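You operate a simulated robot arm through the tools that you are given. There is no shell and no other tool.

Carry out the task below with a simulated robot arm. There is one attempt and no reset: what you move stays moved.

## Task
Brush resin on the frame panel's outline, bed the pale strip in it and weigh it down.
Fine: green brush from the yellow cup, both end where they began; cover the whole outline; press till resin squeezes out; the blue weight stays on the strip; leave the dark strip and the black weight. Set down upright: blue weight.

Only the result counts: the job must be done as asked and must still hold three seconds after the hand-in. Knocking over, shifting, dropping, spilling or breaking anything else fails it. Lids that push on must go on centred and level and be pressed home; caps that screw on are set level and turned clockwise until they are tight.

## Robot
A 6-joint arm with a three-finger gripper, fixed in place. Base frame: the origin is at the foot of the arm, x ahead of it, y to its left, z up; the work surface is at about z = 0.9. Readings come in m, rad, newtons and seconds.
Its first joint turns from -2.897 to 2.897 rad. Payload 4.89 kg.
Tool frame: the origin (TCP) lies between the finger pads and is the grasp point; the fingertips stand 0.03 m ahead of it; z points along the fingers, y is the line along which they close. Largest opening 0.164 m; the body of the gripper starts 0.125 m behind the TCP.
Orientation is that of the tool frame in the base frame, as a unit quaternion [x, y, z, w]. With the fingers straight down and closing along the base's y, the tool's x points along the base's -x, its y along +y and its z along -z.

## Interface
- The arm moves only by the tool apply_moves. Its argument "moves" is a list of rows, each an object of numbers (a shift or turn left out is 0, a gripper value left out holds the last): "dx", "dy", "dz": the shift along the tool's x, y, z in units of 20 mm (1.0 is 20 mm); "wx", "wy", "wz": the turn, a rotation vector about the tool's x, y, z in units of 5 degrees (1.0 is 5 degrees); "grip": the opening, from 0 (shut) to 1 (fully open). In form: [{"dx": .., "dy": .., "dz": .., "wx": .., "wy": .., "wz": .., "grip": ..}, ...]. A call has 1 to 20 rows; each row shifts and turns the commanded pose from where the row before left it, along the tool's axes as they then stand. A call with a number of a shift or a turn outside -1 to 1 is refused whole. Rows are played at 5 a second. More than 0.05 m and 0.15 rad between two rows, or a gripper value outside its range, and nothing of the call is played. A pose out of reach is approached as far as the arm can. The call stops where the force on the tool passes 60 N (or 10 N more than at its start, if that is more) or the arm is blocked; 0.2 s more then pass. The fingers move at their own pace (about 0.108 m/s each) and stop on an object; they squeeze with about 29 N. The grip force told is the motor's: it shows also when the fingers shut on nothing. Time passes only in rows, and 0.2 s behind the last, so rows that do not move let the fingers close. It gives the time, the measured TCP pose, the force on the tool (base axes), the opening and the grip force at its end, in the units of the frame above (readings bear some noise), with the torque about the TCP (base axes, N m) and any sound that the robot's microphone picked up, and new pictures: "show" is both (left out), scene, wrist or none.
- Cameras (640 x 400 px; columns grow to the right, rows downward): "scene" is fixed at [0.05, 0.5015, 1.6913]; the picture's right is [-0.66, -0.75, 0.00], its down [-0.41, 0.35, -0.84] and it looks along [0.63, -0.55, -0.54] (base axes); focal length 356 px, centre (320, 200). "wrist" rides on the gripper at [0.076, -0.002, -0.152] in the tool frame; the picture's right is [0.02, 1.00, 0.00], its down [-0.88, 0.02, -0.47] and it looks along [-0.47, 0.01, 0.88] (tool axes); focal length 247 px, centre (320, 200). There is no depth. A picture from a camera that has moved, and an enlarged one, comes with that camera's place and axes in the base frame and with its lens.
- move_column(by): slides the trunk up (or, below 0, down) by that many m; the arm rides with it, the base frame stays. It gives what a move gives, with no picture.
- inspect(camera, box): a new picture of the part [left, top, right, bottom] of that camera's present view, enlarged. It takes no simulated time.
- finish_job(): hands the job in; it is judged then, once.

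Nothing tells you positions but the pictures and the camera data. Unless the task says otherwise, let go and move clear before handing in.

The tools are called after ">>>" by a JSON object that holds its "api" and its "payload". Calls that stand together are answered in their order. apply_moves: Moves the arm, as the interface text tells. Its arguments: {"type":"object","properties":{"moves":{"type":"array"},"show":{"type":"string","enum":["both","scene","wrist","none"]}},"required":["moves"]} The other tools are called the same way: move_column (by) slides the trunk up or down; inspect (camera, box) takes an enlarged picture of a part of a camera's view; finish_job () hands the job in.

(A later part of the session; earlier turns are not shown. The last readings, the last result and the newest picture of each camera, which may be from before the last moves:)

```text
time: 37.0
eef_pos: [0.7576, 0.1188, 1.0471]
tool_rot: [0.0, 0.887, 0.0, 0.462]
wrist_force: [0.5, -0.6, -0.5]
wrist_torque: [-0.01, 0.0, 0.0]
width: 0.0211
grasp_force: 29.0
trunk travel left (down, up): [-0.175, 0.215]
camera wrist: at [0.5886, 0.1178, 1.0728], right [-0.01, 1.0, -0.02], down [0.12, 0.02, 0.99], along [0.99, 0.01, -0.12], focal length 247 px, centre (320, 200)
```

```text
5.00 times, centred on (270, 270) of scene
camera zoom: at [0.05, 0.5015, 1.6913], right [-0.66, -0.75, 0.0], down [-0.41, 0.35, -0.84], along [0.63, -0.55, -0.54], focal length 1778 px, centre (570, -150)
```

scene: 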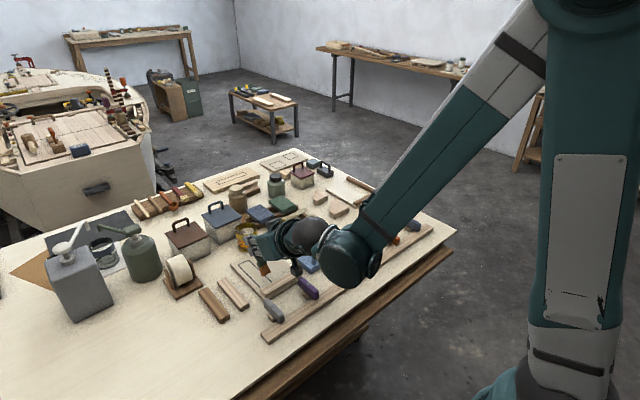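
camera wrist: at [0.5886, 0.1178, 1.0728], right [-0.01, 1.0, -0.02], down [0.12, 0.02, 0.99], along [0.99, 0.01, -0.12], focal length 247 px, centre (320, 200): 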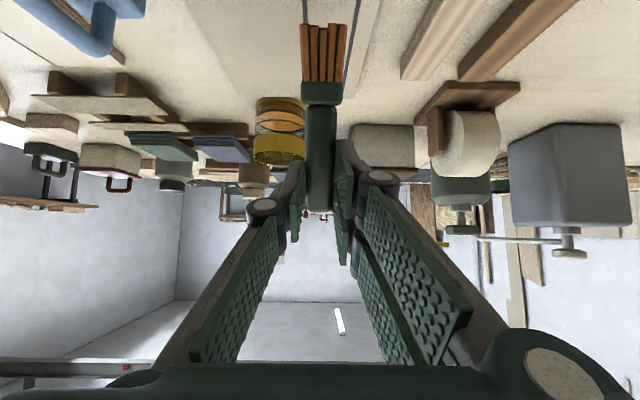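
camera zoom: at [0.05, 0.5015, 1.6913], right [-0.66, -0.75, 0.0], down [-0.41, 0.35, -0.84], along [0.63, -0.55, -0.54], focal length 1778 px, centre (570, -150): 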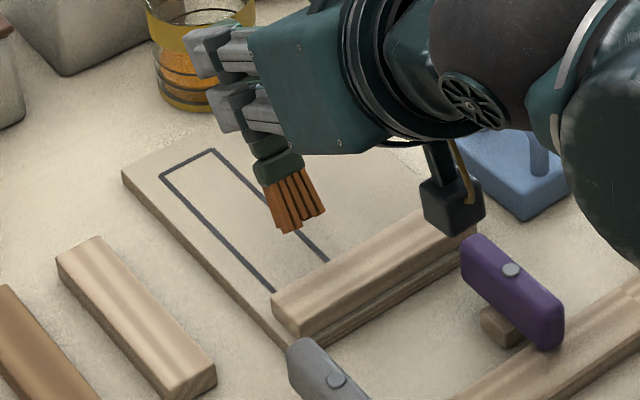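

The tip is above the outline's near end. I'll lower in small steps and watch the force.

>>> {"api": "apply_moves", "payload": {"moves": [{"dx": 0.307, "dz": 0.215}, {"dx": 0.307, "dz": 0.215}, {"dx": 0.307, "dz": 0.215}, {"dx": 0.307, "dz": 0.215}, {"dx": 0.082, "dz": 0.0574}, {"dx": 0.082, "dz": 0.0574}, {}]}}

>>> {"api": "inspect", "payload": {"camera": "scene", "box": [240, 250, 310, 300]}}

>>> {"api": "inspect", "payload": {"camera": "wrist", "box": [240, 0, 400, 120]}}

```text
time: 38.6
eef_pos: [0.7573, 0.1181, 1.0125]
tool_rot: [0.0, 0.887, -0.001, 0.462]
wrist_force: [3.4, -0.6, 16.4]
wrist_torque: [-0.05, 0.16, -0.01]
width: 0.021
grasp_force: 28.9
trunk travel left (down, up): [-0.175, 0.215]
camera wrist: at [0.5892, 0.1166, 1.0396], right [-0.01, 1.0, -0.02], down [0.12, 0.02, 0.99], along [0.99, 0.01, -0.12], focal length 247 px, centre (320, 200)
```

scene: 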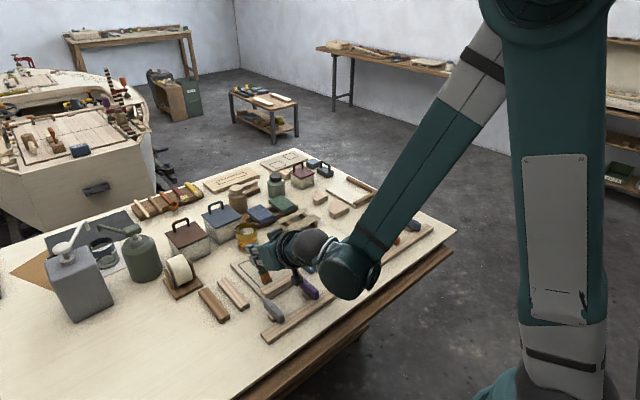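
wrist: 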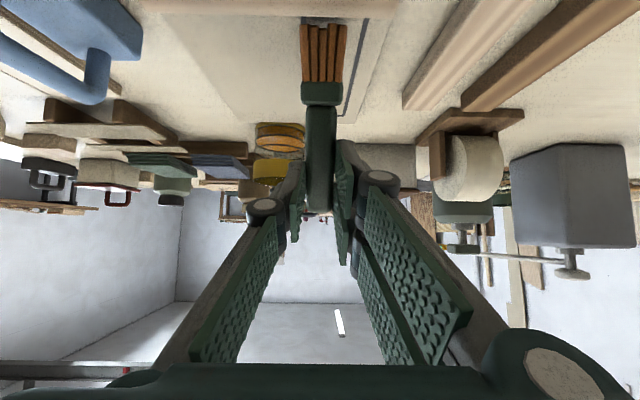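

```text
8.00 times, centred on (275, 275) of scene
camera zoom: at [0.05, 0.5015, 1.6913], right [-0.66, -0.75, 0.0], down [-0.41, 0.35, -0.84], along [0.63, -0.55, -0.54], focal length 2845 px, centre (680, -400)
```

zoom: 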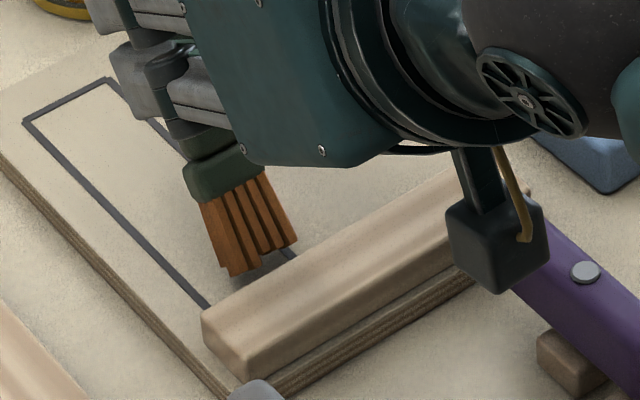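

```text
3.33 times, centred on (320, 60) of wrist
camera zoom: at [0.5892, 0.1166, 1.0396], right [-0.01, 1.0, -0.02], down [0.12, 0.02, 0.99], along [0.99, 0.01, -0.12], focal length 823 px, centre (320, 667)
```

zoom: 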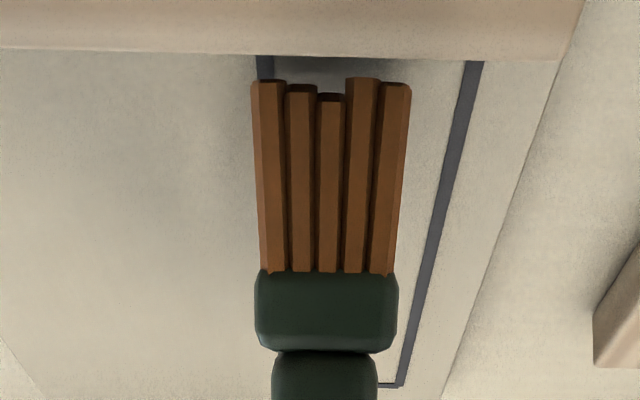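

The bristles have touched the panel at about 16 N. I'll ease off 1 mm and draw back toward the attached strip to reach the outline's near end.

>>> {"api": "apply_moves", "payload": {"moves": [{"dx": -0.041, "dz": -0.0287}, {"dx": 0.086, "dz": -0.123}, {"dx": 0.086, "dz": -0.123}, {}], "show": "wrist"}}

>>> {"api": "inspect", "payload": {"camera": "wrist", "box": [260, 0, 380, 60]}}

>>> {"api": "inspect", "payload": {"camera": "scene", "box": [240, 250, 310, 300]}}

```text
time: 39.6
eef_pos: [0.7524, 0.1175, 1.0135]
tool_rot: [0.0, 0.887, 0.0, 0.462]
wrist_force: [-0.4, 0.1, 0.3]
wrist_torque: [-0.01, 0.01, 0.0]
width: 0.0214
grasp_force: 28.9
trunk travel left (down, up): [-0.175, 0.215]
camera wrist: at [0.5834, 0.1167, 1.0404], right [-0.01, 1.0, -0.02], down [0.12, 0.02, 0.99], along [0.99, 0.01, -0.12], focal length 247 px, centre (320, 200)
```

wrist: 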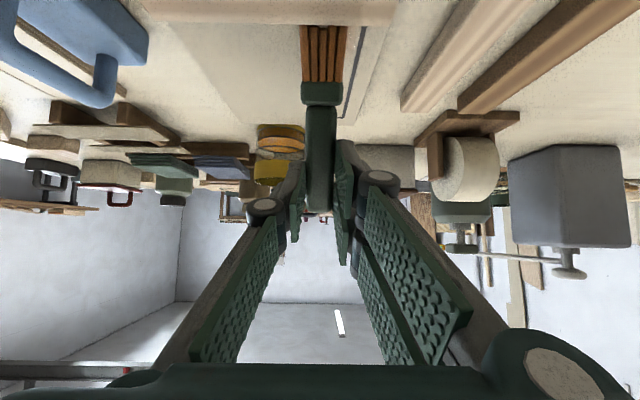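

```text
5.33 times, centred on (320, 30) of wrist
camera zoom: at [0.5834, 0.1167, 1.0404], right [-0.01, 1.0, -0.02], down [0.12, 0.02, 0.99], along [0.99, 0.01, -0.12], focal length 1317 px, centre (320, 1107)
```

zoom: 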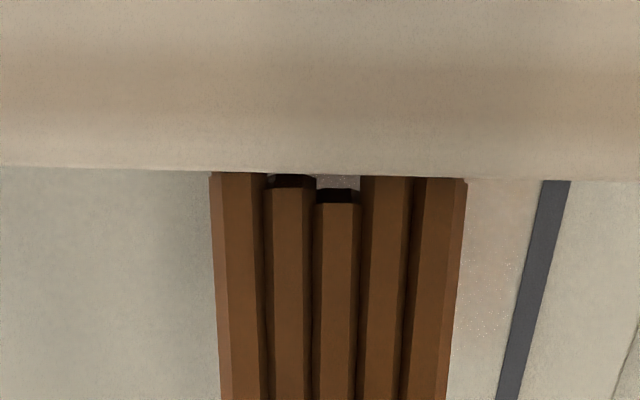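

```text
8.00 times, centred on (275, 275) of scene
camera zoom: at [0.05, 0.5015, 1.6913], right [-0.66, -0.75, 0.0], down [-0.41, 0.35, -0.84], along [0.63, -0.55, -0.54], focal length 2845 px, centre (680, -400)
```

zoom: 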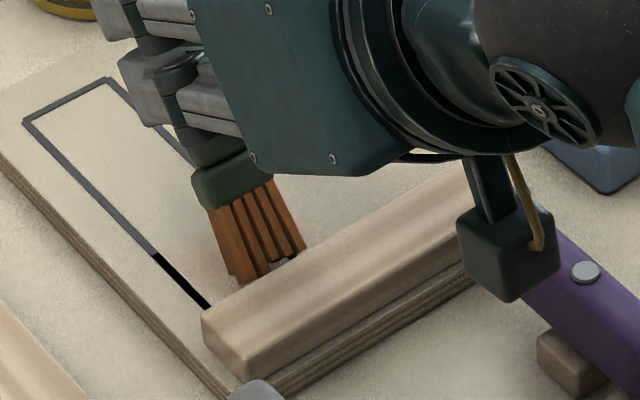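

Segments of the outline turned wet and black where the bristles touched. I'll centre the brush on the outline and stroke out toward the far end in light contact.

>>> {"api": "apply_moves", "payload": {"moves": [{"dy": 0.35, "dx": 0.02, "dz": 0.0144}, {"dx": -0.2868, "dz": 0.4096}, {"dx": -0.2868, "dz": 0.4096}, {"dx": -0.2868, "dz": 0.4096}, {"dx": -0.2868, "dz": 0.4096}, {}], "show": "wrist"}}

>>> {"api": "inspect", "payload": {"camera": "scene", "box": [230, 240, 314, 300]}}

>>> {"api": "inspect", "payload": {"camera": "wrist", "box": [240, 0, 400, 120]}}

```text
time: 41.0
eef_pos: [0.7926, 0.1254, 1.0153]
tool_rot: [-0.001, 0.887, 0.001, 0.462]
wrist_force: [-0.6, -0.8, -0.8]
wrist_torque: [0.0, 0.01, -0.01]
width: 0.021
grasp_force: 28.8
trunk travel left (down, up): [-0.175, 0.215]
camera wrist: at [0.6239, 0.1232, 1.0402], right [-0.01, 1.0, -0.02], down [0.12, 0.02, 0.99], along [0.99, 0.01, -0.12], focal length 247 px, centre (320, 200)
```

wrist: 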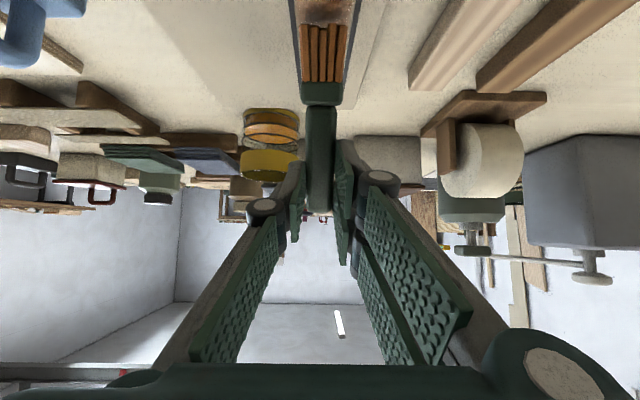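

```text
6.67 times, centred on (272, 270) of scene
camera zoom: at [0.05, 0.5015, 1.6913], right [-0.66, -0.75, 0.0], down [-0.41, 0.35, -0.84], along [0.63, -0.55, -0.54], focal length 2371 px, centre (640, -267)
```

zoom: 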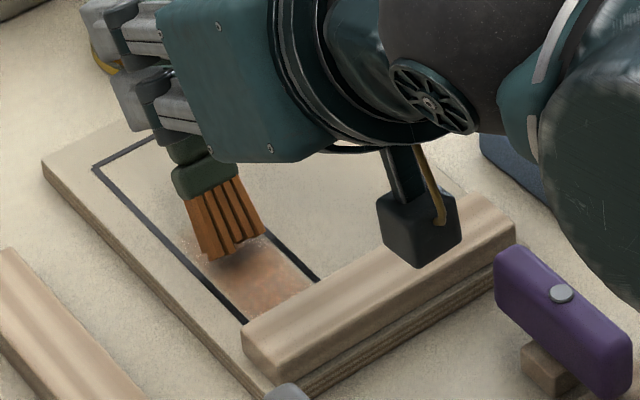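

```text
3.33 times, centred on (320, 60) of wrist
camera zoom: at [0.6239, 0.1232, 1.0402], right [-0.01, 1.0, -0.02], down [0.12, 0.02, 0.99], along [0.99, 0.01, -0.12], focal length 823 px, centre (320, 667)
```

zoom: 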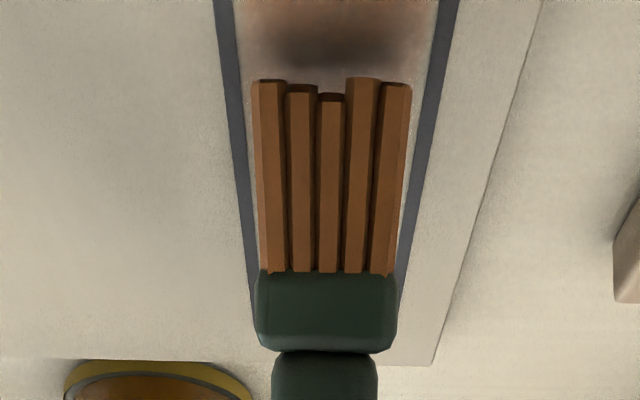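

Resin is going on inside the outline. I'll continue the stroke to the far end.

>>> {"api": "apply_moves", "payload": {"moves": [{"dx": -0.19, "dz": 0.295}, {"dx": -0.2008, "dz": 0.2867}, {"dx": -0.2008, "dz": 0.2867}, {"dx": -0.2008, "dz": 0.2867}, {"dx": -0.2008, "dz": 0.2867}, {"dx": -0.2008, "dz": 0.2867}, {"dx": -0.2008, "dz": 0.2867}, {"dx": -0.2008, "dz": 0.2867}, {"dx": -0.2008, "dz": 0.2867}, {"dx": -0.2008, "dz": 0.2867}, {"dx": -0.2008, "dz": 0.2867}, {"dx": -0.2008, "dz": 0.2867}, {"dx": -0.2008, "dz": 0.2867}, {}], "show": "wrist"}}

>>> {"api": "inspect", "payload": {"camera": "scene", "box": [230, 240, 314, 300]}}

>>> {"api": "inspect", "payload": {"camera": "wrist", "box": [240, 0, 400, 120]}}

```text
time: 44.0
eef_pos: [0.8833, 0.1258, 1.0143]
tool_rot: [-0.001, 0.887, 0.0, 0.462]
wrist_force: [-0.1, -0.3, 0.3]
wrist_torque: [-0.01, -0.03, 0.01]
width: 0.021
grasp_force: 29.5
trunk travel left (down, up): [-0.175, 0.215]
camera wrist: at [0.7145, 0.1241, 1.0398], right [-0.01, 1.0, -0.02], down [0.12, 0.02, 0.99], along [0.99, 0.01, -0.12], focal length 247 px, centre (320, 200)
```

wrist: 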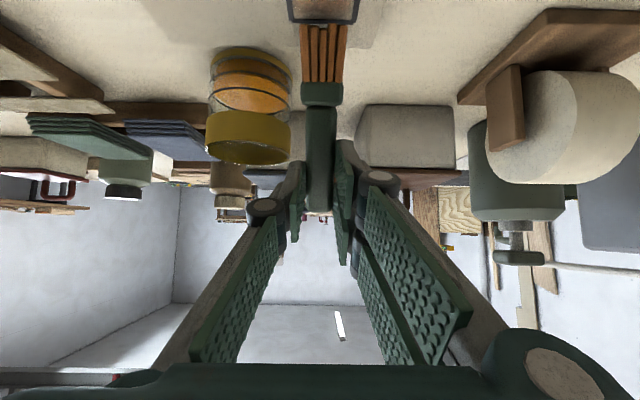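

```text
6.67 times, centred on (272, 270) of scene
camera zoom: at [0.05, 0.5015, 1.6913], right [-0.66, -0.75, 0.0], down [-0.41, 0.35, -0.84], along [0.63, -0.55, -0.54], focal length 2371 px, centre (640, -267)
```

zoom: 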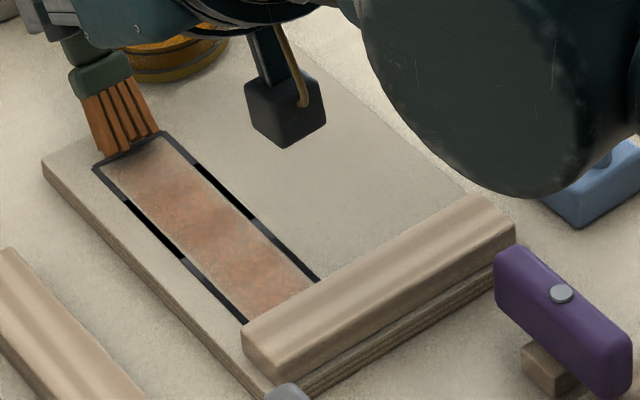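

```text
3.33 times, centred on (320, 60) of wrist
camera zoom: at [0.7145, 0.1241, 1.0398], right [-0.01, 1.0, -0.02], down [0.12, 0.02, 0.99], along [0.99, 0.01, -0.12], focal length 823 px, centre (320, 667)
```

zoom: 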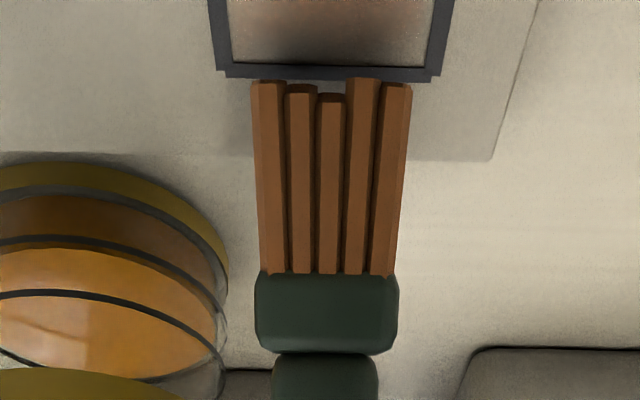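

The resin film covers most of the outline. I'll do return strokes shifted toward each side so the edges get resin too.

>>> {"api": "apply_moves", "payload": {"moves": [{"dy": -0.35}, {"dx": 0.2934, "dz": -0.419}, {"dx": 0.2934, "dz": -0.419}, {"dx": 0.2934, "dz": -0.419}, {"dx": 0.2934, "dz": -0.419}, {"dx": 0.2934, "dz": -0.419}, {"dx": 0.2934, "dz": -0.419}, {"dx": 0.2934, "dz": -0.419}, {"dx": 0.2934, "dz": -0.419}, {"dx": 0.2934, "dz": -0.419}, {"dx": 0.2934, "dz": -0.419}, {"dx": 0.2934, "dz": -0.419}, {"dx": 0.2934, "dz": -0.419}, {"dx": 0.2934, "dz": -0.419}, {}], "show": "none"}}

>>> {"api": "inspect", "payload": {"camera": "scene", "box": [230, 240, 314, 300]}}

```text
time: 47.2
eef_pos: [0.7504, 0.1177, 1.013]
tool_rot: [0.0, 0.887, 0.0, 0.461]
wrist_force: [13.2, -0.8, 12.3]
wrist_torque: [-0.07, -0.81, 0.04]
width: 0.0213
grasp_force: 29.0
trunk travel left (down, up): [-0.175, 0.215]
```

```text
6.67 times, centred on (272, 270) of scene
camera zoom: at [0.05, 0.5015, 1.6913], right [-0.66, -0.75, 0.0], down [-0.41, 0.35, -0.84], along [0.63, -0.55, -0.54], focal length 2371 px, centre (640, -267)
```

zoom: 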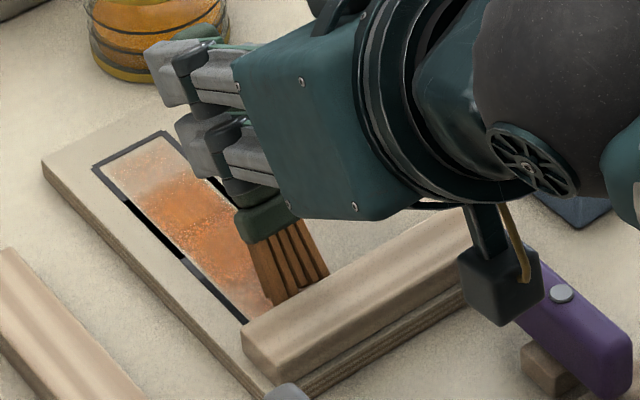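

The bristles touched the attached strip lightly at the near end, and nothing moved. I'll back off a few millimetres, shift to the +y side and stroke outward.

>>> {"api": "apply_moves", "payload": {"moves": [{"dx": -0.107, "dz": 0.1085}, {"dy": 0.75}, {"dx": -0.2868, "dz": 0.4096}, {"dx": -0.2868, "dz": 0.4096}, {"dx": -0.2868, "dz": 0.4096}, {"dx": -0.2868, "dz": 0.4096}, {"dx": -0.2868, "dz": 0.4096}, {"dx": -0.2868, "dz": 0.4096}, {"dx": -0.2868, "dz": 0.4096}, {"dx": -0.2868, "dz": 0.4096}, {"dx": -0.2868, "dz": 0.4096}, {"dx": -0.2868, "dz": 0.4096}, {"dx": -0.2868, "dz": 0.4096}, {"dx": -0.2868, "dz": 0.4096}, {"dx": -0.2868, "dz": 0.4096}, {}], "show": "none"}}

>>> {"api": "inspect", "payload": {"camera": "scene", "box": [230, 240, 314, 300]}}

>>> {"api": "inspect", "payload": {"camera": "wrist", "box": [240, 0, 400, 120]}}

```text
time: 50.6
eef_pos: [0.8814, 0.1322, 1.0131]
tool_rot: [-0.001, 0.887, 0.0, 0.462]
wrist_force: [-0.4, -0.1, 1.3]
wrist_torque: [-0.01, 0.16, 0.03]
width: 0.0211
grasp_force: 28.9
trunk travel left (down, up): [-0.175, 0.215]
```

```text
6.67 times, centred on (272, 270) of scene
camera zoom: at [0.05, 0.5015, 1.6913], right [-0.66, -0.75, 0.0], down [-0.41, 0.35, -0.84], along [0.63, -0.55, -0.54], focal length 2371 px, centre (640, -267)
```

zoom: 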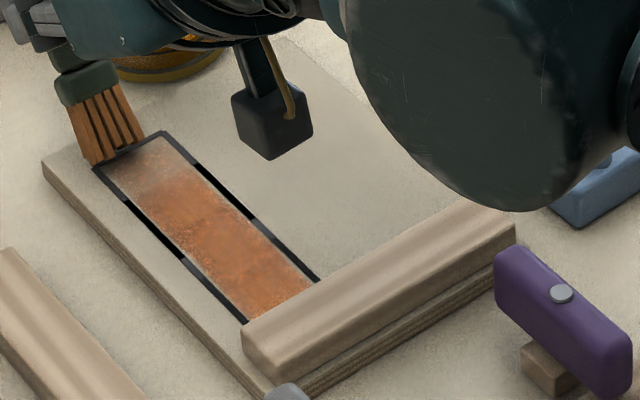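

```text
3.33 times, centred on (320, 60) of wrist
camera zoom: at [0.713, 0.1316, 1.0389], right [-0.01, 1.0, -0.02], down [0.12, 0.02, 0.99], along [0.99, 0.01, -0.12], focal length 823 px, centre (320, 667)
```

zoom: 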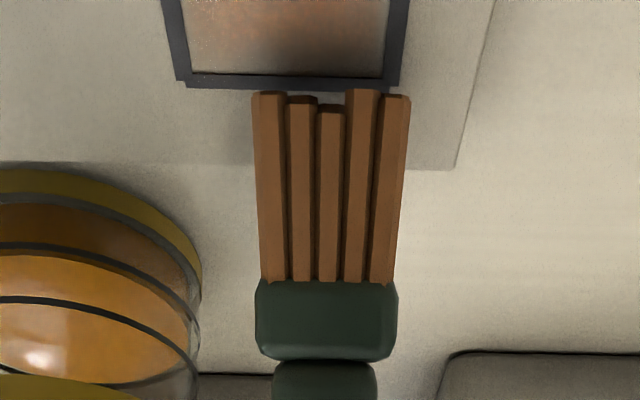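

The near two-thirds has good resin, but the far end is thinner. I'll lower about 1.5 mm, since the brush slid slightly in the grip, and go over the far end again.

>>> {"api": "apply_moves", "payload": {"moves": [{"dx": 0.0614, "dz": 0.043}, {"dx": 0.2868, "dz": -0.4096}, {"dx": 0.2868, "dz": -0.4096}, {"dx": 0.2868, "dz": -0.4096}, {"dx": 0.2868, "dz": -0.4096}, {"dx": 0.2868, "dz": -0.4096}, {"dy": -0.75}, {"dx": -0.2868, "dz": 0.4096}, {"dx": -0.2868, "dz": 0.4096}, {"dx": -0.2868, "dz": 0.4096}, {"dx": -0.2868, "dz": 0.4096}, {"dx": -0.2868, "dz": 0.4096}, {"dy": 0.35}, {}], "show": "none"}}

>>> {"api": "inspect", "payload": {"camera": "scene", "box": [230, 240, 314, 300]}}

>>> {"api": "inspect", "payload": {"camera": "wrist", "box": [240, 0, 400, 120]}}

```text
time: 53.6
eef_pos: [0.8813, 0.1256, 1.0107]
tool_rot: [0.0, 0.887, 0.0, 0.462]
wrist_force: [-0.1, -0.8, 2.9]
wrist_torque: [-0.09, 0.01, 0.03]
width: 0.0213
grasp_force: 29.1
trunk travel left (down, up): [-0.175, 0.215]
```

```text
6.67 times, centred on (272, 270) of scene
camera zoom: at [0.05, 0.5015, 1.6913], right [-0.66, -0.75, 0.0], down [-0.41, 0.35, -0.84], along [0.63, -0.55, -0.54], focal length 2371 px, centre (640, -267)
```

zoom: 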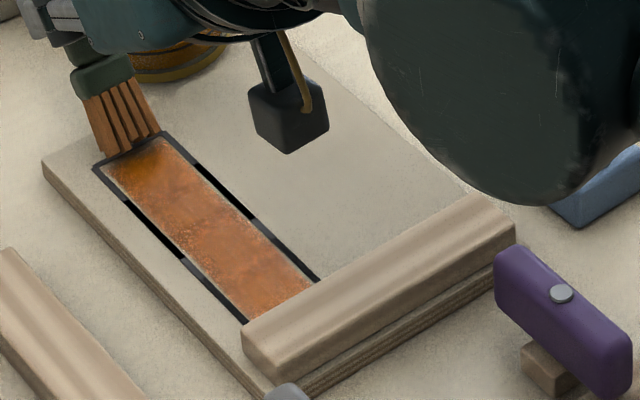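

```text
3.33 times, centred on (320, 60) of wrist
camera zoom: at [0.7133, 0.1234, 1.037], right [-0.01, 1.0, -0.02], down [0.12, 0.02, 0.99], along [0.99, 0.01, -0.12], focal length 823 px, centre (320, 667)
```

zoom: 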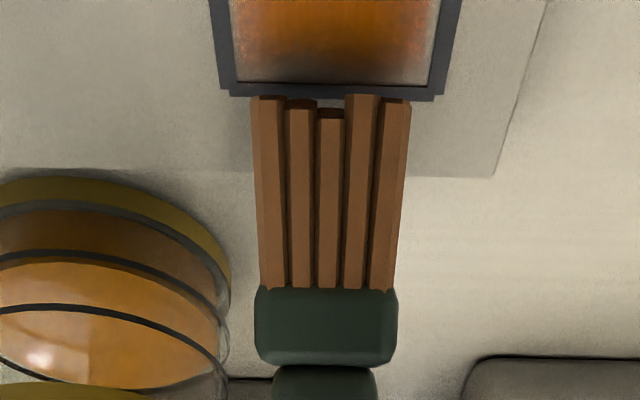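

Film is orange over nearly the whole area now. One more pass along each long edge will make sure the borders are covered.

>>> {"api": "apply_moves", "payload": {"moves": [{"dy": 0.5, "dx": -0.01, "dz": -0.007}, {"dx": 0.2845, "dz": -0.4063}, {"dx": 0.2845, "dz": -0.4063}, {"dx": 0.2845, "dz": -0.4063}, {"dx": 0.2845, "dz": -0.4063}, {"dx": 0.2845, "dz": -0.4063}, {"dx": 0.2845, "dz": -0.4063}, {"dx": 0.2845, "dz": -0.4063}, {"dx": 0.2845, "dz": -0.4063}, {"dx": 0.2845, "dz": -0.4063}, {"dx": 0.2845, "dz": -0.4063}, {"dx": 0.2845, "dz": -0.4063}, {"dx": 0.2845, "dz": -0.4063}, {"dx": 0.25, "dz": -0.357}, {"dy": -0.5}], "show": "none"}}

>>> {"api": "inspect", "payload": {"camera": "scene", "box": [230, 240, 314, 300]}}

```text
time: 56.8
eef_pos: [0.7541, 0.1238, 1.0128]
tool_rot: [0.0, 0.887, 0.0, 0.462]
wrist_force: [-0.2, -0.5, 0.3]
wrist_torque: [-0.01, 0.0, -0.02]
width: 0.0211
grasp_force: 29.4
trunk travel left (down, up): [-0.175, 0.215]
```

```text
6.67 times, centred on (272, 270) of scene
camera zoom: at [0.05, 0.5015, 1.6913], right [-0.66, -0.75, 0.0], down [-0.41, 0.35, -0.84], along [0.63, -0.55, -0.54], focal length 2371 px, centre (640, -267)
```

zoom: 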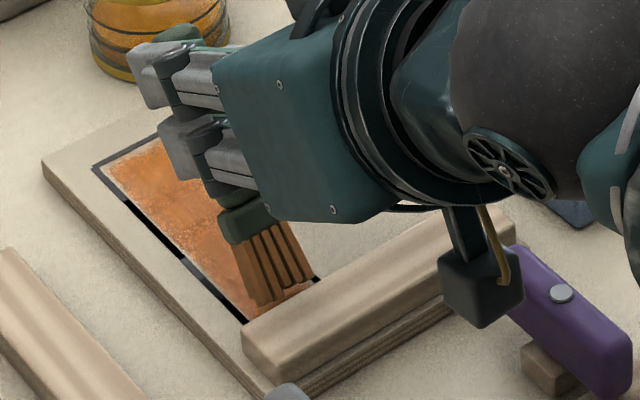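

The +y edge is coated. Next I'll wipe the near end in contact, then run the -y edge outward.

>>> {"api": "apply_moves", "payload": {"moves": [{"dx": 0.05, "dz": 0.036}, {"dy": 0.4}, {"dy": -0.45}, {"dy": -0.45}, {"dx": -0.2868, "dz": 0.4096}, {"dx": -0.2868, "dz": 0.4096}, {"dx": -0.2868, "dz": 0.4096}, {"dx": -0.2868, "dz": 0.4096}, {"dx": -0.2868, "dz": 0.4096}, {"dx": -0.2868, "dz": 0.4096}, {"dx": -0.2868, "dz": 0.4096}, {"dx": -0.2868, "dz": 0.4096}, {"dx": -0.2868, "dz": 0.4096}, {"dx": -0.2868, "dz": 0.4096}, {"dx": -0.2868, "dz": 0.4096}, {"dx": -0.2868, "dz": 0.4096}, {"dx": -0.25, "dz": 0.357}, {"dy": 0.5}, {"dy": 0.5}], "show": "none"}}

>>> {"api": "inspect", "payload": {"camera": "scene", "box": [230, 240, 314, 300]}}

>>> {"api": "inspect", "payload": {"camera": "wrist", "box": [240, 0, 400, 120]}}

```text
time: 60.8
eef_pos: [0.8819, 0.1345, 1.0105]
tool_rot: [0.0, 0.887, 0.001, 0.461]
wrist_force: [0.1, -1.0, -0.7]
wrist_torque: [0.07, -0.02, 0.04]
width: 0.021
grasp_force: 28.7
trunk travel left (down, up): [-0.175, 0.215]
```

```text
6.67 times, centred on (272, 270) of scene
camera zoom: at [0.05, 0.5015, 1.6913], right [-0.66, -0.75, 0.0], down [-0.41, 0.35, -0.84], along [0.63, -0.55, -0.54], focal length 2371 px, centre (640, -267)
```

zoom: 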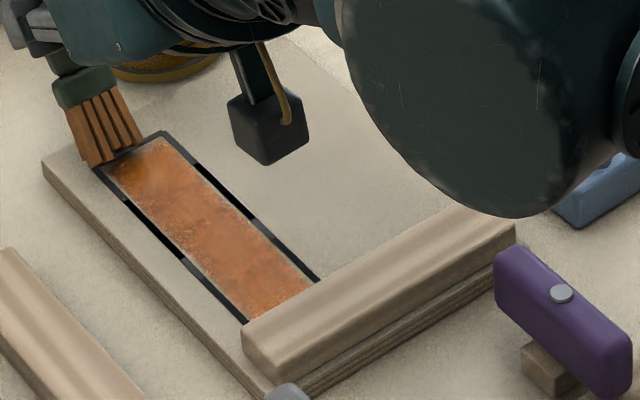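

```text
3.33 times, centred on (320, 60) of wrist
camera zoom: at [0.7138, 0.1332, 1.0362], right [-0.01, 1.0, -0.02], down [0.12, 0.02, 0.99], along [0.99, 0.01, -0.12], focal length 823 px, centre (320, 667)
```

zoom: 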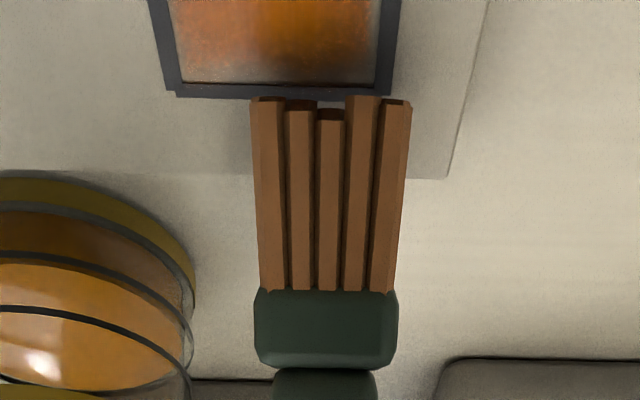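

Coverage looks complete. I'll lift off, level the hand, and check the panel from above on the way to returning the brush.

>>> {"api": "apply_moves", "payload": {"moves": [{"dx": -0.4, "dz": -0.28}, {"dx": -0.983, "dz": -0.688}, {"dx": -0.983, "dz": -0.688}, {"dx": -0.983, "dz": -0.688}, {"dx": -0.983, "dz": -0.688}, {"dx": -0.983, "dz": -0.688}, {"wy": 1}, {"wy": 1}, {"wy": 1}, {"wy": 1}, {"wy": 1}, {"wy": 1}, {"wy": 1}, {"wy": 1}, {"wy": 1}, {"wy": 1}, {"wy": 1}], "show": "none"}}

>>> {"api": "apply_moves", "payload": {"moves": [{"dx": 1}, {"dx": 1}, {"dx": 1}, {"dx": 1}, {"dx": 1}, {"dx": 1}, {"dx": 1}, {"dx": 1}, {"dx": 1}, {"dx": 1}, {}]}}

>>> {"api": "inspect", "payload": {"camera": "wrist", "box": [260, 60, 420, 220]}}

>>> {"api": "inspect", "payload": {"camera": "scene", "box": [230, 240, 314, 300]}}

```text
time: 64.4
eef_pos: [0.8832, 0.1338, 1.1409]
tool_rot: [0.0, 1.0, -0.001, 0.0]
wrist_force: [-0.7, -0.8, -0.4]
wrist_torque: [0.01, -0.18, -0.01]
width: 0.0211
grasp_force: 28.9
trunk travel left (down, up): [-0.175, 0.215]
```

```text
time: 66.8
eef_pos: [0.6811, 0.1362, 1.1387]
tool_rot: [0.0, 1.0, 0.0, 0.0]
wrist_force: [-0.1, 1.4, -0.3]
wrist_torque: [0.01, -0.09, -0.01]
width: 0.0209
grasp_force: 29.0
trunk travel left (down, up): [-0.175, 0.215]
camera wrist: at [0.6053, 0.1343, 1.2936], right [-0.02, 1.0, 0.0], down [0.88, 0.02, 0.47], along [0.47, 0.01, -0.88], focal length 247 px, centre (320, 200)
```

scene: 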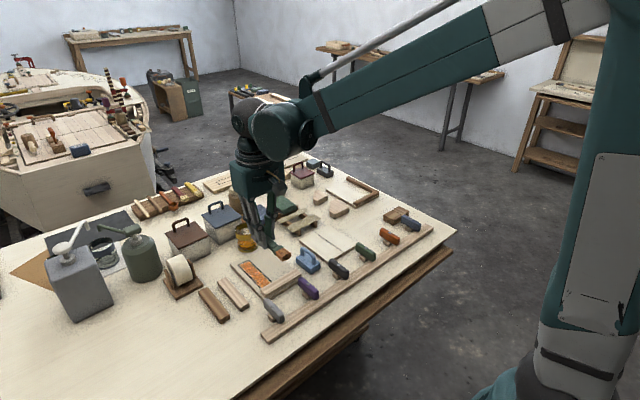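
wrist: 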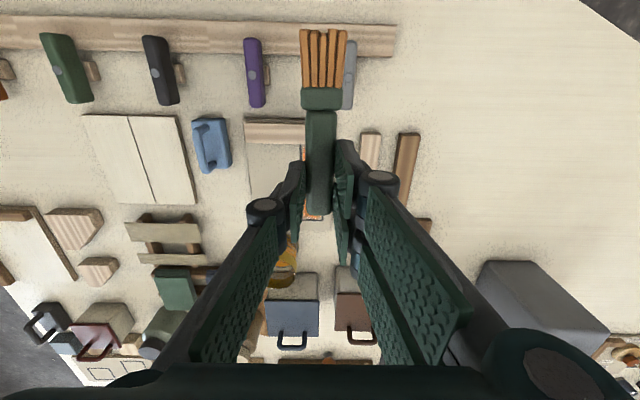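

```text
2.50 times, centred on (340, 140) of wrist
camera zoom: at [0.6053, 0.1343, 1.2936], right [-0.02, 1.0, 0.0], down [0.88, 0.02, 0.47], along [0.47, 0.01, -0.88], focal length 617 px, centre (270, 350)
```

zoom: 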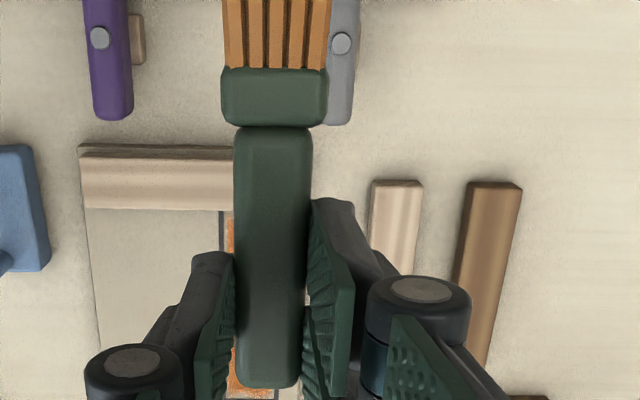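

```text
6.67 times, centred on (272, 270) of scene
camera zoom: at [0.05, 0.5015, 1.6913], right [-0.66, -0.75, 0.0], down [-0.41, 0.35, -0.84], along [0.63, -0.55, -0.54], focal length 2371 px, centre (640, -267)
```

zoom: 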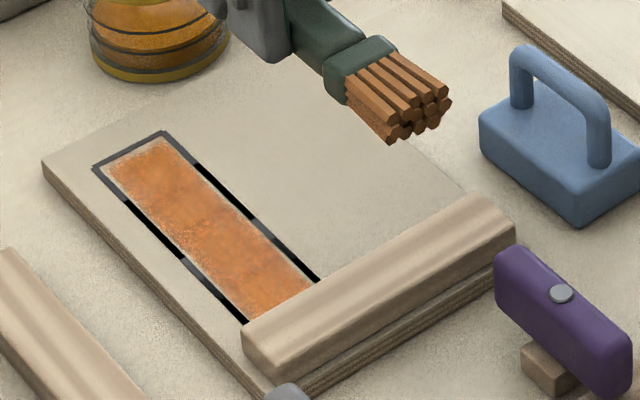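

I'll shift sideways for an unobstructed look at the film before I put the brush away.

>>> {"api": "apply_moves", "payload": {"moves": [{"dy": -1}, {"dy": -1}, {"dy": -1}, {"dy": -1}, {"dy": -1}, {"dy": -1}, {}], "show": "none"}}

>>> {"api": "inspect", "payload": {"camera": "wrist", "box": [340, 100, 480, 220]}}

```text
time: 68.4
eef_pos: [0.6823, 0.0153, 1.139]
tool_rot: [0.0, 1.0, 0.0, 0.0]
wrist_force: [0.1, -0.1, 0.4]
wrist_torque: [0.04, -0.04, -0.01]
width: 0.0212
grasp_force: 29.0
trunk travel left (down, up): [-0.175, 0.215]
```

```text
3.33 times, centred on (410, 160) of wrist
camera zoom: at [0.6055, 0.0139, 1.2936], right [-0.02, 1.0, 0.0], down [0.88, 0.02, 0.47], along [0.47, 0.01, -0.88], focal length 823 px, centre (20, 333)
```

zoom: 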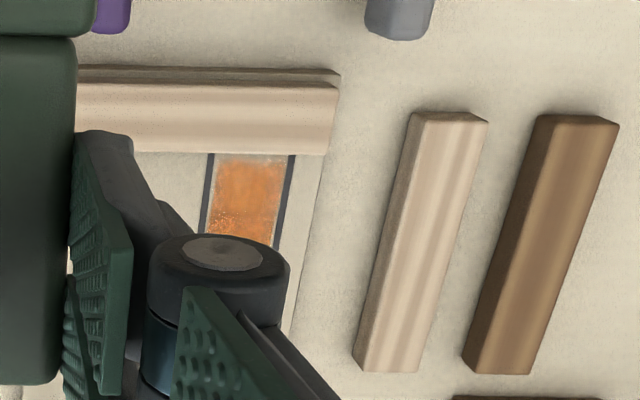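

The film runs right up to the attached strip. I'll check how far the brush has slipped in the grip so I can put it back exactly.

>>> {"api": "inspect", "payload": {"camera": "wrist", "box": [240, 60, 400, 260]}}

>>> {"api": "apply_moves", "payload": {"moves": [{"dy": -1}, {"dy": -1}, {"dy": -1}, {"dy": -1}, {"dy": -1}, {"dy": -1}, {"dy": -1}, {"dy": -1}, {"dy": -1}, {"dy": -1}, {"dy": -1}, {"dy": -1}, {"dy": -1}, {"dy": -1}, {"dy": -1}, {"dy": -1}, {"dy": -1}, {"dy": -1}, {"dy": -1}, {"dy": -1}], "show": "none"}}

>>> {"api": "apply_moves", "payload": {"moves": [{"wz": 1}, {"wz": 1}, {"wz": 1}, {"wz": 1}, {"wz": 1}, {"wz": 1}, {"wz": 1}, {"wz": 1}, {"wz": 1}, {"wz": 1}, {"wz": 1}, {"wz": 1}, {"wz": 1}, {"wz": 1}, {"wz": 1}, {"wz": 1}, {"wz": 1}, {"wz": 1}, {}]}}

```text
2.00 times, centred on (320, 160) of wrist
camera zoom: at [0.6055, 0.0139, 1.2936], right [-0.02, 1.0, 0.0], down [0.88, 0.02, 0.47], along [0.47, 0.01, -0.88], focal length 494 px, centre (320, 280)
```

zoom: 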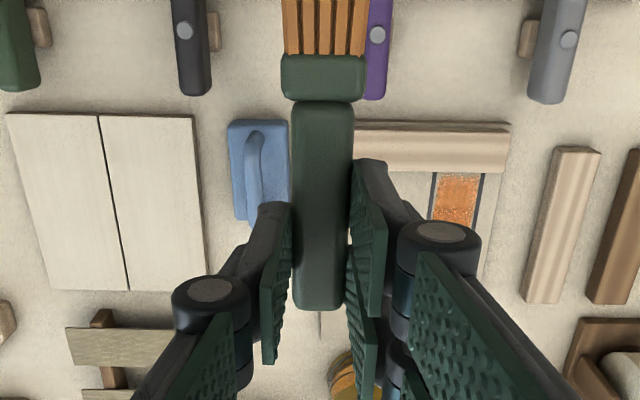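

```text
time: 72.6
eef_pos: [0.6828, -0.3871, 1.1401]
tool_rot: [0.0, 1.0, 0.0, 0.0]
wrist_force: [-0.3, 0.8, 0.1]
wrist_torque: [-0.09, 0.01, 0.03]
width: 0.0212
grasp_force: 29.0
trunk travel left (down, up): [-0.175, 0.215]
```

```text
time: 76.6
eef_pos: [0.6838, -0.3835, 1.14]
tool_rot: [0.708, 0.707, 0.0, 0.0]
wrist_force: [0.1, 0.1, -0.4]
wrist_torque: [-0.02, -0.02, -0.03]
width: 0.0208
grasp_force: 29.2
trunk travel left (down, up): [-0.175, 0.215]
camera wrist: at [0.6818, -0.3079, 1.294], right [1.0, 0.02, 0.0], down [0.02, -0.88, 0.47], along [0.01, -0.47, -0.88], focal length 247 px, centre (320, 200)
```

scene: 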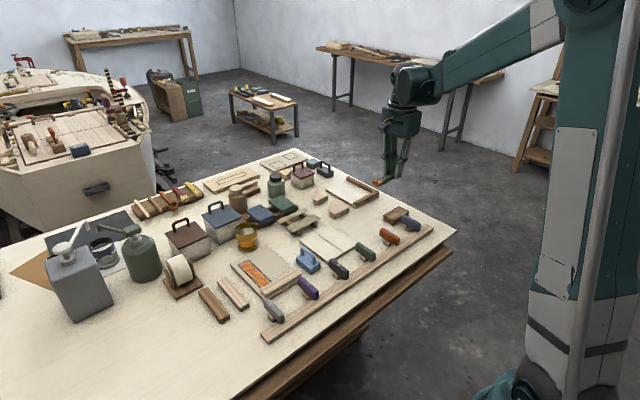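
wrist: 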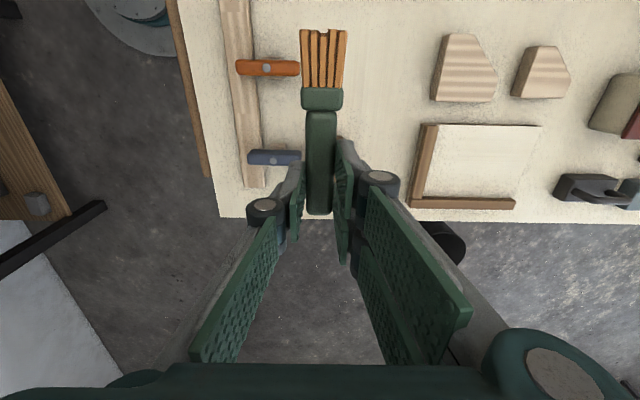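

The brush slipped about 3 mm along its axis. I'll allow for that, move over the rest and come down most of the way.

>>> {"api": "apply_moves", "payload": {"moves": [{"dx": -0.885, "dy": 0.05}, {"dx": -0.885, "dy": 0.05}, {"dx": -0.885, "dy": 0.05}, {"dx": -0.885, "dy": 0.05}, {"dx": -0.885, "dy": 0.05}, {"dz": 1}, {"dz": 1}, {"dz": 1}, {"dz": 1}, {"dz": 1}, {"dz": 1}, {"dz": 1}, {"dz": 0.75}, {}]}}

>>> {"api": "inspect", "payload": {"camera": "scene", "box": [370, 190, 440, 240]}}

>>> {"api": "inspect", "payload": {"camera": "wrist", "box": [240, 20, 400, 260]}}

```text
time: 79.6
eef_pos: [0.6873, -0.4757, 0.9842]
tool_rot: [0.707, 0.707, 0.001, -0.001]
wrist_force: [-0.2, -1.2, -0.4]
wrist_torque: [0.0, 0.02, 0.01]
width: 0.0211
grasp_force: 28.5
trunk travel left (down, up): [-0.175, 0.215]
camera wrist: at [0.686, -0.3986, 1.1373], right [1.0, 0.02, 0.0], down [0.02, -0.88, 0.47], along [0.01, -0.47, -0.88], focal length 247 px, centre (320, 200)
```

scene: 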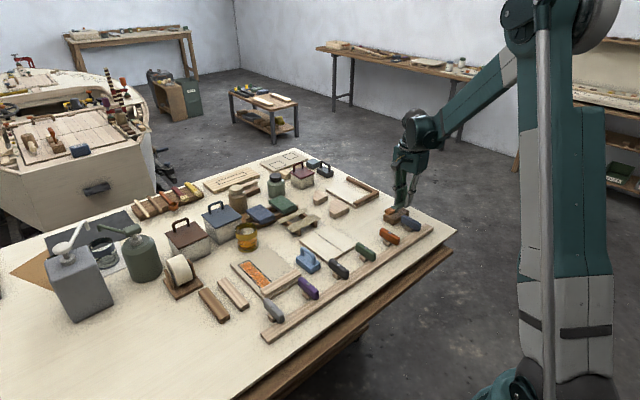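
wrist: 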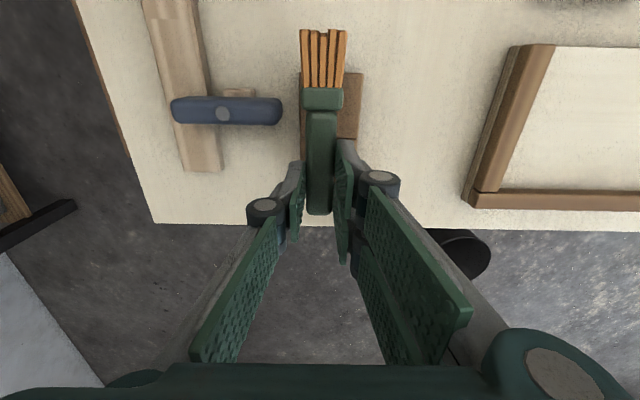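

```text
8.00 times, centred on (405, 215) of scene
camera zoom: at [0.05, 0.5015, 1.6913], right [-0.66, -0.75, 0.0], down [-0.41, 0.35, -0.84], along [0.63, -0.55, -0.54], focal length 2845 px, centre (-360, 80)
```

zoom: 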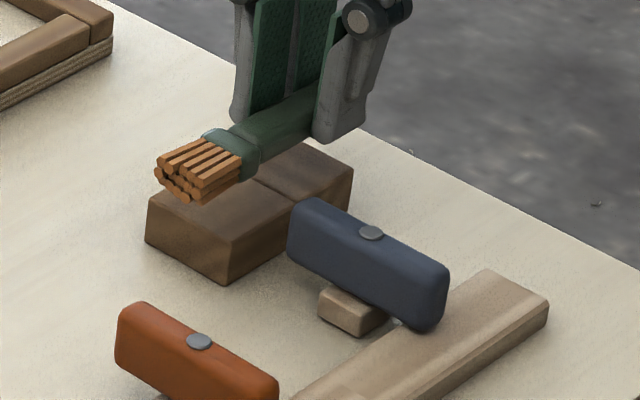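

```text
1.67 times, centred on (320, 140) of wrist
camera zoom: at [0.686, -0.3986, 1.1373], right [1.0, 0.02, 0.0], down [0.02, -0.88, 0.47], along [0.01, -0.47, -0.88], focal length 412 px, centre (320, 300)
```

zoom: 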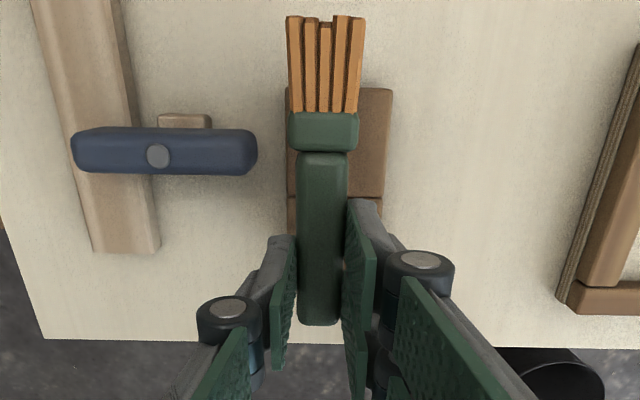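

The brush is lined up over the rest. I'll lower it until it touches.

>>> {"api": "apply_moves", "payload": {"moves": [{"dz": 0.5}, {"dz": 0.4}, {"dz": 0.2}, {}], "show": "none"}}

>>> {"api": "inspect", "payload": {"camera": "scene", "box": [370, 190, 440, 240]}}

>>> {"api": "inspect", "payload": {"camera": "wrist", "box": [240, 100, 400, 260]}}

>>> {"api": "inspect", "payload": {"camera": "wrist", "box": [240, 0, 400, 160]}}

```text
time: 80.6
eef_pos: [0.6894, -0.4739, 0.9622]
tool_rot: [0.707, 0.707, 0.0, 0.0]
wrist_force: [-0.4, 0.3, -1.3]
wrist_torque: [-0.03, 0.05, -0.01]
width: 0.0212
grasp_force: 28.8
trunk travel left (down, up): [-0.175, 0.215]
```

```text
8.00 times, centred on (405, 215) of scene
camera zoom: at [0.05, 0.5015, 1.6913], right [-0.66, -0.75, 0.0], down [-0.41, 0.35, -0.84], along [0.63, -0.55, -0.54], focal length 2845 px, centre (-360, 80)
```

zoom: 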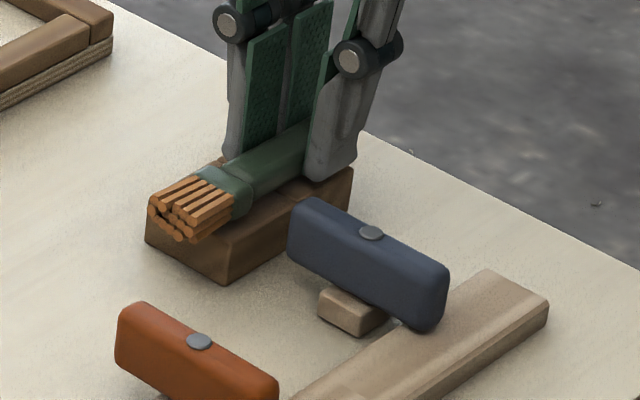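

```text
2.50 times, centred on (320, 180) of wrist
camera zoom: at [0.6866, -0.3976, 1.1164], right [1.0, 0.02, 0.0], down [0.02, -0.88, 0.47], along [0.01, -0.47, -0.88], focal length 617 px, centre (320, 250)
```

zoom: 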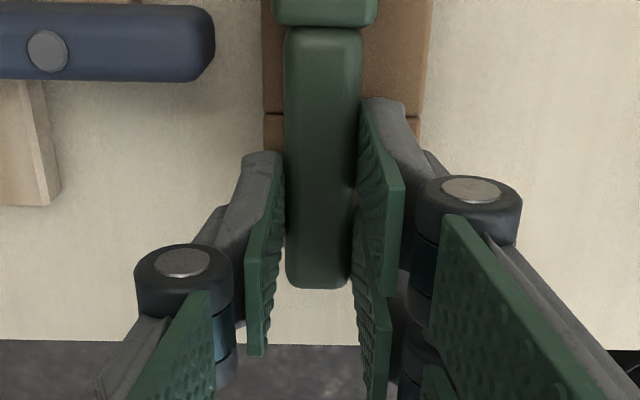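

```text
2.50 times, centred on (320, 80) of wrist
camera zoom: at [0.6866, -0.3976, 1.1164], right [1.0, 0.02, 0.0], down [0.02, -0.88, 0.47], along [0.01, -0.47, -0.88], focal length 617 px, centre (320, 500)
```

zoom: 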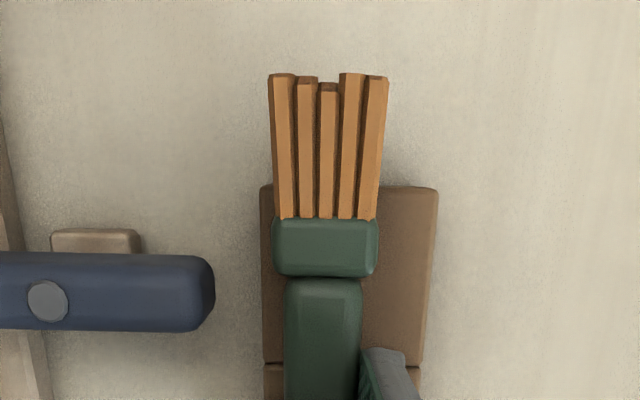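

The brush sits about 1–2 mm off its original spot. I'll nudge it, touch down and release.

>>> {"api": "apply_moves", "payload": {"moves": [{"dx": 0.085, "dy": 0.04}, {"dz": 0.1}, {"dz": 0.06}, {}], "show": "none"}}

>>> {"api": "inspect", "payload": {"camera": "scene", "box": [370, 190, 440, 240]}}

>>> {"api": "inspect", "payload": {"camera": "wrist", "box": [240, 100, 400, 260]}}

```text
time: 81.6
eef_pos: [0.6884, -0.4713, 0.9597]
tool_rot: [0.707, 0.707, 0.0, 0.001]
wrist_force: [0.4, -0.6, 3.2]
wrist_torque: [-0.15, -0.01, 0.01]
width: 0.0212
grasp_force: 29.1
trunk travel left (down, up): [-0.175, 0.215]
```

```text
8.00 times, centred on (405, 215) of scene
camera zoom: at [0.05, 0.5015, 1.6913], right [-0.66, -0.75, 0.0], down [-0.41, 0.35, -0.84], along [0.63, -0.55, -0.54], focal length 2845 px, centre (-360, 80)
```

zoom: 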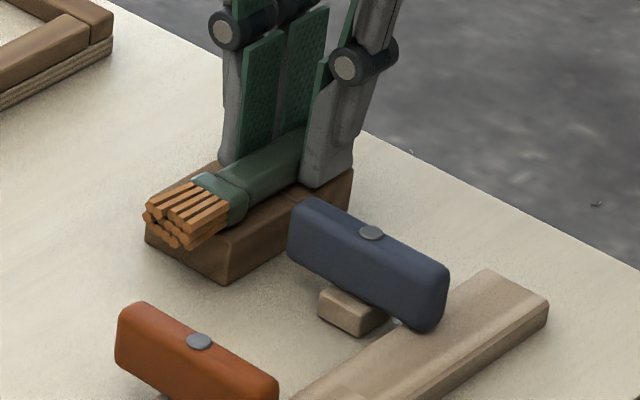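

```text
2.50 times, centred on (320, 180) of wrist
camera zoom: at [0.6871, -0.3956, 1.1133], right [1.0, 0.02, 0.0], down [0.02, -0.88, 0.47], along [0.01, -0.47, -0.88], focal length 617 px, centre (320, 250)
```

zoom: 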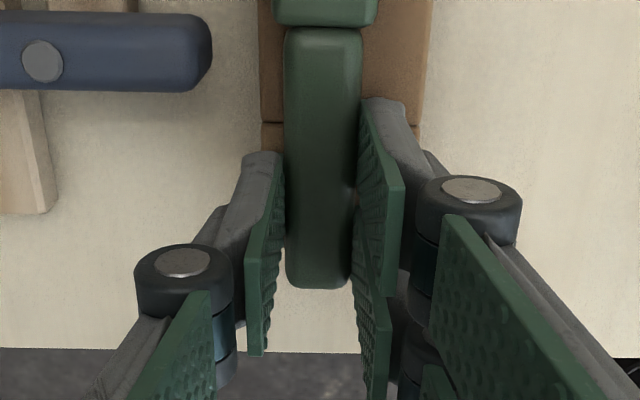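

The brush is in contact and matches its original place. I'll open, then rise clear.

>>> {"api": "apply_moves", "payload": {"moves": [{"grip": 0.2}, {"grip": 0.32}, {}, {"dz": -0.5}, {"dz": -1}, {"dz": -1}, {"dz": -1}, {"dz": -1}, {"dz": -1}, {"dz": -1}, {}]}}

>>> {"api": "inspect", "payload": {"camera": "scene", "box": [370, 190, 440, 240]}}

>>> {"api": "inspect", "payload": {"camera": "wrist", "box": [270, 80, 390, 200]}}

```text
time: 84.0
eef_pos: [0.6872, -0.4714, 1.0906]
tool_rot: [0.707, 0.707, 0.0, 0.0]
wrist_force: [-0.3, -0.6, -0.4]
wrist_torque: [0.01, -0.01, 0.03]
width: 0.0525
grasp_force: 0.1
trunk travel left (down, up): [-0.175, 0.215]
camera wrist: at [0.6857, -0.3946, 1.2432], right [1.0, 0.02, 0.0], down [0.02, -0.88, 0.47], along [0.01, -0.47, -0.88], focal length 247 px, centre (320, 200)
```

scene: 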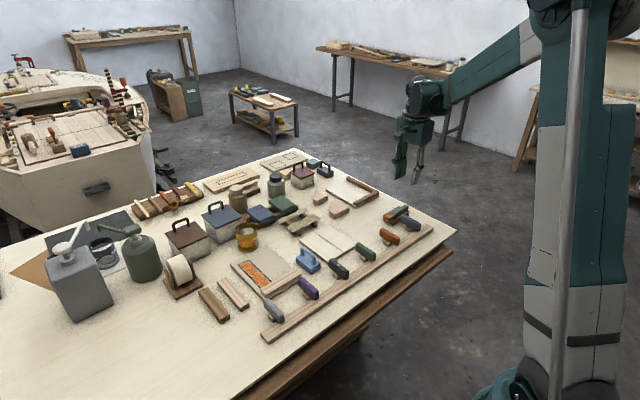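
wrist: 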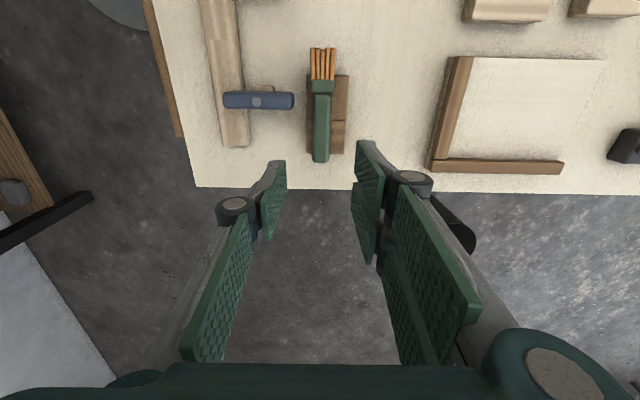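

```text
8.00 times, centred on (405, 215) of scene
camera zoom: at [0.05, 0.5015, 1.6913], right [-0.66, -0.75, 0.0], down [-0.41, 0.35, -0.84], along [0.63, -0.55, -0.54], focal length 2845 px, centre (-360, 80)
```

zoom: 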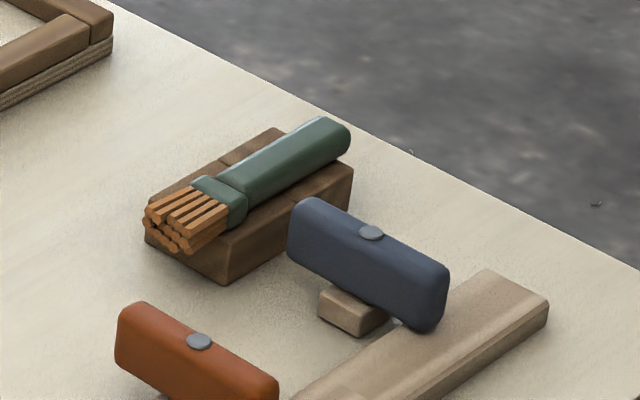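

```text
3.33 times, centred on (330, 140) of wrist
camera zoom: at [0.6857, -0.3946, 1.2432], right [1.0, 0.02, 0.0], down [0.02, -0.88, 0.47], along [0.01, -0.47, -0.88], focal length 823 px, centre (287, 400)
```

zoom: 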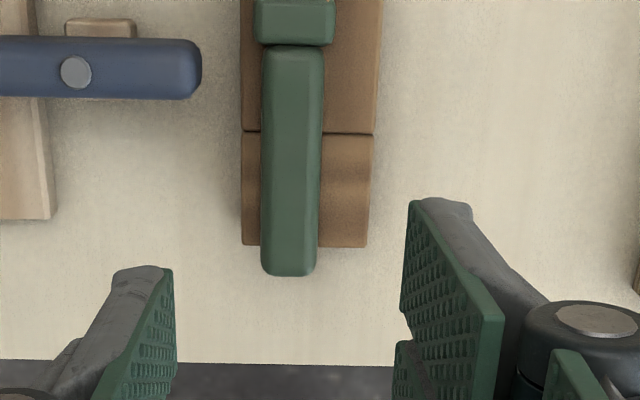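

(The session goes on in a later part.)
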